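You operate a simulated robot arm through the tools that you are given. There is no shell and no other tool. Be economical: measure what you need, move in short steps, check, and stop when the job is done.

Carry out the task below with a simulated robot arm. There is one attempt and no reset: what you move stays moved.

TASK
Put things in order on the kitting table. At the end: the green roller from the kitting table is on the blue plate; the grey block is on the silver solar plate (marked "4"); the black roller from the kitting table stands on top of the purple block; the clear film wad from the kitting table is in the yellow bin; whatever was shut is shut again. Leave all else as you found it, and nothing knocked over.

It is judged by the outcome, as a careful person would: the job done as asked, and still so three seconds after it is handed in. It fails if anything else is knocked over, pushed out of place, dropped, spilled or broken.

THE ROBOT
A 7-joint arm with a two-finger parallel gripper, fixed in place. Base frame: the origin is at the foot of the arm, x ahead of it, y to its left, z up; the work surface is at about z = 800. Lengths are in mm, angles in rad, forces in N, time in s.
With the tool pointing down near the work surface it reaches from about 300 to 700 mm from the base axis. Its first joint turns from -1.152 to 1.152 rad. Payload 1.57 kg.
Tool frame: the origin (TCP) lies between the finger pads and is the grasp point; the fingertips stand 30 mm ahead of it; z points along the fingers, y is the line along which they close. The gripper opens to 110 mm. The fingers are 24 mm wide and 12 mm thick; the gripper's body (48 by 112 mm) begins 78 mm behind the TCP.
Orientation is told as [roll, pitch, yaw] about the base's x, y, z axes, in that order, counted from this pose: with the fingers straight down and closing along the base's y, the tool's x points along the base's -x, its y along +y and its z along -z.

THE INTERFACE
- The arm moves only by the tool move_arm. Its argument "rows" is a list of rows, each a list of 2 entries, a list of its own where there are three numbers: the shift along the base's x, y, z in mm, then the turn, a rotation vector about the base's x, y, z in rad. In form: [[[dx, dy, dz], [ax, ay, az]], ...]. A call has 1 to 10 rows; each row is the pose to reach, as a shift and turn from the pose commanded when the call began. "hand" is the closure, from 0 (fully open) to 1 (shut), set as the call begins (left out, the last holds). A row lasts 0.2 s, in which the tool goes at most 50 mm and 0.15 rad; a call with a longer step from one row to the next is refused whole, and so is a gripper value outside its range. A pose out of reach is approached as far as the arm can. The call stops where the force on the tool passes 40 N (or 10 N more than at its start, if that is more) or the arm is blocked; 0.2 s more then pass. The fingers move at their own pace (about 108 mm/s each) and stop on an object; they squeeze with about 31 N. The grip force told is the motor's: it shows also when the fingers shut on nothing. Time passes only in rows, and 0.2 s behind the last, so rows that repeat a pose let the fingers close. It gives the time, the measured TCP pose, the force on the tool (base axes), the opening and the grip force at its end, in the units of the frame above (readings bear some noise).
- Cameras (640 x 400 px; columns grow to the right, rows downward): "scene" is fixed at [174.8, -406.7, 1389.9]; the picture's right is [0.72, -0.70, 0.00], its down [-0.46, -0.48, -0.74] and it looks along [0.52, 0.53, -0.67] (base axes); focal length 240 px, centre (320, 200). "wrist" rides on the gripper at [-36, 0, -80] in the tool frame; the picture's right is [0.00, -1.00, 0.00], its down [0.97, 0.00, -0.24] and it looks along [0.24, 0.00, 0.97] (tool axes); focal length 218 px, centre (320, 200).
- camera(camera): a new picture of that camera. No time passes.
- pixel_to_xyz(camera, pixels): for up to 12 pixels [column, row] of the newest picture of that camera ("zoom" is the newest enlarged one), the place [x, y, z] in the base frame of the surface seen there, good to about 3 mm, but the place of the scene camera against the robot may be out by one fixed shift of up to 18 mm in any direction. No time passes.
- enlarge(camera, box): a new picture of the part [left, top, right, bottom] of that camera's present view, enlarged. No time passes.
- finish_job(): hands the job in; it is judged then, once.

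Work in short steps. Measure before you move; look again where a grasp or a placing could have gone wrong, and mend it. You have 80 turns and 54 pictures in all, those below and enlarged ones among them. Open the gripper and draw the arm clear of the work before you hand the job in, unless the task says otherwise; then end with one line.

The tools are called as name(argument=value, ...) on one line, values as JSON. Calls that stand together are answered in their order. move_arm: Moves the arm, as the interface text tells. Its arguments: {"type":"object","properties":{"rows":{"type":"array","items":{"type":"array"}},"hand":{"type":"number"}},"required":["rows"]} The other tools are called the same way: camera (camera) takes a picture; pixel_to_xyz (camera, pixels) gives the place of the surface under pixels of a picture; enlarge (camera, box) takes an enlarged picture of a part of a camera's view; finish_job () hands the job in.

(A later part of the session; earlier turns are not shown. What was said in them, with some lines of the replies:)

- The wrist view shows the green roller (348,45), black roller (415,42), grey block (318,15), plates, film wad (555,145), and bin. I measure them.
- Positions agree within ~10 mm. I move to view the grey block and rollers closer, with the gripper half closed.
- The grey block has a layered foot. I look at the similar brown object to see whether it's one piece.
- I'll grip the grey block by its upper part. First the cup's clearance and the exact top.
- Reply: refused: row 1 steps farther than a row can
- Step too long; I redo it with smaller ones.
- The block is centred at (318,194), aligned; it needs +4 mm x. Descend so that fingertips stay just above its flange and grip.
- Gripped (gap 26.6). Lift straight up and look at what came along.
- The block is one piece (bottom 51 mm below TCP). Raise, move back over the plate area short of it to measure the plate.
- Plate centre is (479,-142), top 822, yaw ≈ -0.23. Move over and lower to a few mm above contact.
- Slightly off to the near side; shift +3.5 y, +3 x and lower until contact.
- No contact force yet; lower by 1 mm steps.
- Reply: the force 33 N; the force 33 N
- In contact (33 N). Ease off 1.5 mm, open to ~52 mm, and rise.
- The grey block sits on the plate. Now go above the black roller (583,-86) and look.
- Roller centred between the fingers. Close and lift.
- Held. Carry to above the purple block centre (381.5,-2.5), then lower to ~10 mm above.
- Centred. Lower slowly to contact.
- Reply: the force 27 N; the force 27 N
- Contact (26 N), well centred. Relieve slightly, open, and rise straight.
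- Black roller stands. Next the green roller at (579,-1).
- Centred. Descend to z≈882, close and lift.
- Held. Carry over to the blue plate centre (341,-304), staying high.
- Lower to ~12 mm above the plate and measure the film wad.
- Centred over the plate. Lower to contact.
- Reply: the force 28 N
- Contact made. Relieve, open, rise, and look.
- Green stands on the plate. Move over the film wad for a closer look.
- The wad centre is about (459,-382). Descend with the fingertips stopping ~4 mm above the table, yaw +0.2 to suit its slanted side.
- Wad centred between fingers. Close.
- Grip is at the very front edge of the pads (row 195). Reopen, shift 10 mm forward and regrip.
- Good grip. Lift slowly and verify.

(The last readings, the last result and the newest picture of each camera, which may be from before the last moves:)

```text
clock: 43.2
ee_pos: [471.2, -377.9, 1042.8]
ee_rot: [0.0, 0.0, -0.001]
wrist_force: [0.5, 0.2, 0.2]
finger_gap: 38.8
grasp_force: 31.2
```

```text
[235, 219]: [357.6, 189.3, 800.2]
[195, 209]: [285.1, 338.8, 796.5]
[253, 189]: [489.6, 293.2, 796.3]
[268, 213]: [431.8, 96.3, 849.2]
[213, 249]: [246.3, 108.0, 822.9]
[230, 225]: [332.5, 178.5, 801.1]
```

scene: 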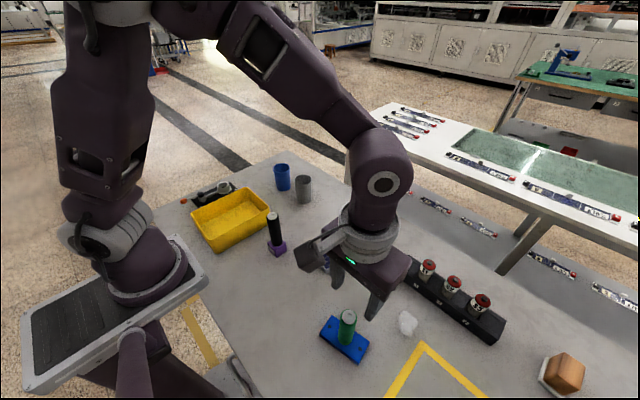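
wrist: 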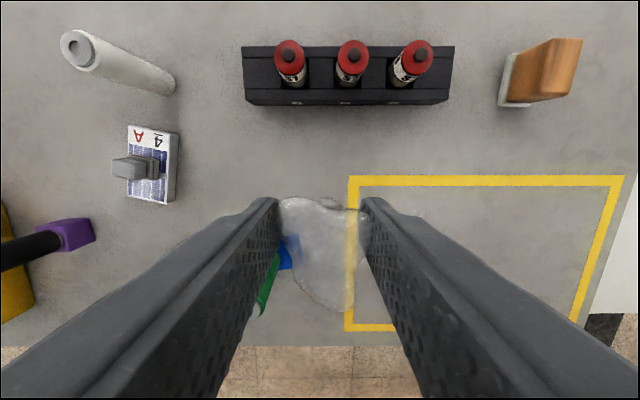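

Held. Swing left toward the bin at x≈440, high above everything.

move_arm(rows=[[[0, 0, 5], [0, 0, 0]], [[-4, 48, 10], [0, 0, 0]], [[-8, 96, 10], [0, 0, 0]], [[-12, 144, 10], [0, 0, 0]], [[-16, 192, 10], [0, 0, 0]], [[-20, 240, 10], [0, 0, 0]], [[-24, 288, 10], [0, 0, 0]], [[-28, 336, 10], [0, 0, 0]], [[-32, 384, 10], [0, 0, 0]], [[-36, 432, 10], [0, 0, 0]]])

move_arm(rows=[[[-30, 35, 0], [0, 0, 0]], [[-60, 70, 0], [0, 0, 0]], [[-85, 105, 0], [0, 0, 0]], [[-85, 115, 0], [0, 0, 0]], [[-85, 115, 0], [0, 0, 0]]])

camera(camera="wrist")

```text
clock: 45.4
ee_pos: [432.2, 52.3, 1052.0]
ee_rot: [0.0, -0.001, 0.0]
wrist_force: [-0.4, 0.4, -0.6]
finger_gap: 38.7
grasp_force: 31.7
```

```text
clock: 46.6
ee_pos: [344.9, 168.9, 1054.2]
ee_rot: [0.0, 0.0, 0.0]
wrist_force: [0.3, -0.3, 0.7]
finger_gap: 39.0
grasp_force: 31.1
```

```text
14 pictures are left
```

wrist: 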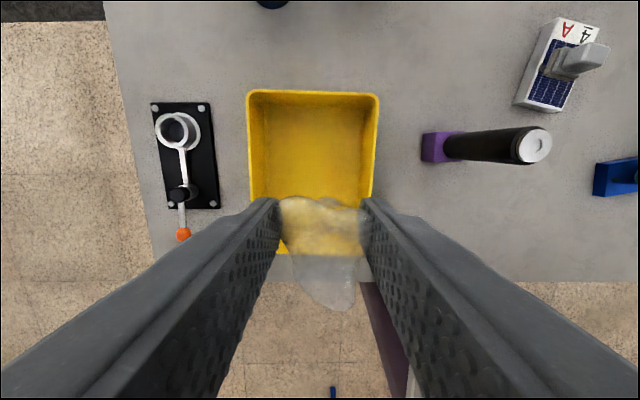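

pixel_to_xyz(camera="wrist", pixels=[[313, 94], [250, 150], [376, 150], [310, 145], [310, 185], [250, 100], [376, 100], [371, 250]])

```text
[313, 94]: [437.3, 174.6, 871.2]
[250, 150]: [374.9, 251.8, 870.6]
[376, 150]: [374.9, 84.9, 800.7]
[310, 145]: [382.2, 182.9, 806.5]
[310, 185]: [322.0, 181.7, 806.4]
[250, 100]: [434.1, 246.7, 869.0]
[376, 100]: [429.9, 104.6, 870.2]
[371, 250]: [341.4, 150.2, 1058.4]
```

Bin spans x≈245–437, y≈105–250, rim 870, floor 806. Lower into its middle.

move_arm(rows=[[[3, 8, -40], [0, 0, 0]], [[3, 8, -85], [0, 0, 0]], [[3, 8, -130], [0, 0, 0]], [[3, 8, -170], [0, 0, 0]], [[3, 8, -195], [0, 0, 0]], [[3, 8, -205], [0, 0, 0]], [[3, 8, -205], [0, 0, 0]]])

camera(camera="scene")

```text
clock: 48.2
ee_pos: [351.0, 177.5, 849.2]
ee_rot: [0.0, -0.001, -0.001]
wrist_force: [0.2, 0.0, 0.5]
finger_gap: 38.9
grasp_force: 31.3
```

```text
13 pictures are left
```

scene: 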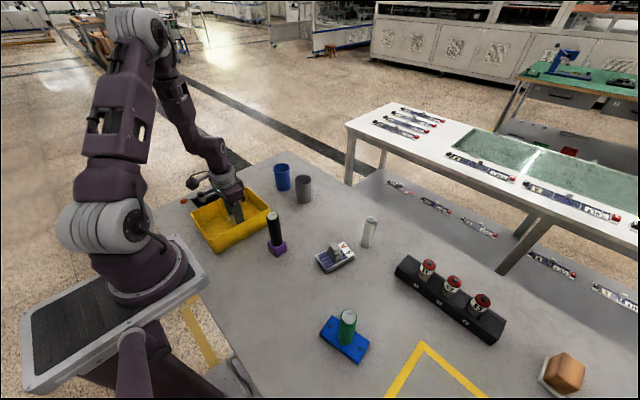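

Lower ~7 mm more, release to ~70 mm opening, then rise.

move_arm(rows=[[[0, 0, -3], [0, 0, 0]], [[0, 0, -6], [0, 0, 0]], [[0, 0, -8], [0, 0, 0]], [[0, 0, -8], [0, 0, 0]]])

move_arm(rows=[[[0, 0, 0], [0, 0, 0]], [[0, 0, 0], [0, 0, 0]], [[0, 0, 0], [0, 0, 0]], [[0, 0, 20], [0, 0, 0]], [[0, 0, 60], [0, 0, 0]], [[0, 0, 105], [0, 0, 0]], [[0, 0, 150], [0, 0, 0]], [[0, 0, 195], [0, 0, 0]], [[0, 0, 240], [0, 0, 0]]], hand=0.35)

camera(camera="wrist")

camera(camera="scene")

```text
clock: 49.2
ee_pos: [349.7, 178.4, 840.3]
ee_rot: [0.0, 0.0, -0.002]
wrist_force: [0.0, 0.8, 0.9]
finger_gap: 39.1
grasp_force: 30.9
```

```text
clock: 51.2
ee_pos: [347.5, 174.8, 1082.4]
ee_rot: [-0.001, 0.0, 0.0]
wrist_force: [-0.6, -0.3, 0.5]
finger_gap: 71.6
grasp_force: 0.1
```

```text
12 pictures are left
```

wrist: 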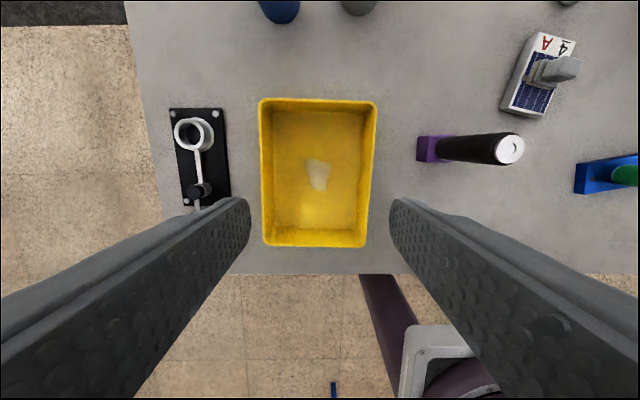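

```text
11 pictures are left
```

scene: 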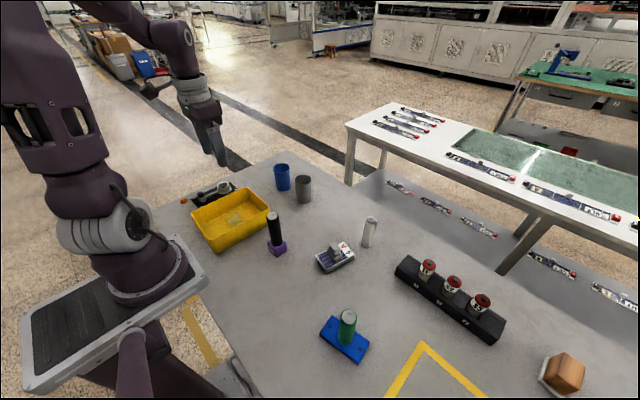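

Wad lies in the bin; all is standing. Open fully, rise a little and do one close check.

move_arm(rows=[[[0, 0, 20], [0, 0, 0]], [[0, 0, 40], [0, 0, 0]], [[0, 0, 40], [0, 0, 0]]], hand=0)

enlarge(camera="scene", box=[180, 160, 420, 370])

```text
clock: 52.0
ee_pos: [347.2, 175.8, 1119.0]
ee_rot: [0.0, -0.001, 0.0]
wrist_force: [-0.8, 0.0, -0.7]
finger_gap: 110.0
grasp_force: 0.1
```

```text
1.90 times, centred on (300, 265) of scene
```

zoom: 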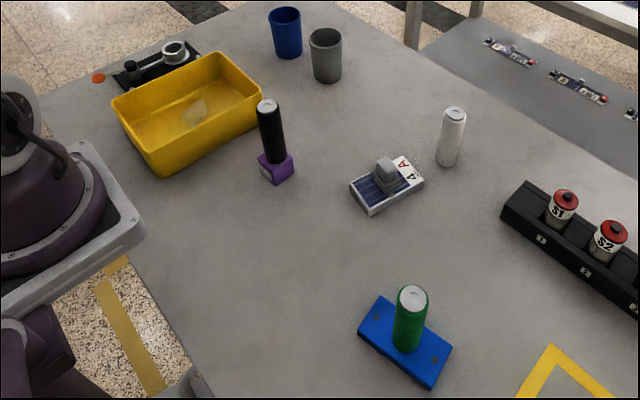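

Everything is in its place and the arm is clear, so I hand in.

finish_job()

```text
The job is handed in.
```

The job is handed in: the green roller is on the blue plate, the grey block is on solar plate 4, the black roller stands on the purple block, and the film wad is in the yellow bin. I opened nothing, so nothing needed shutting, and the last picture showed nothing knocked over or out of place.
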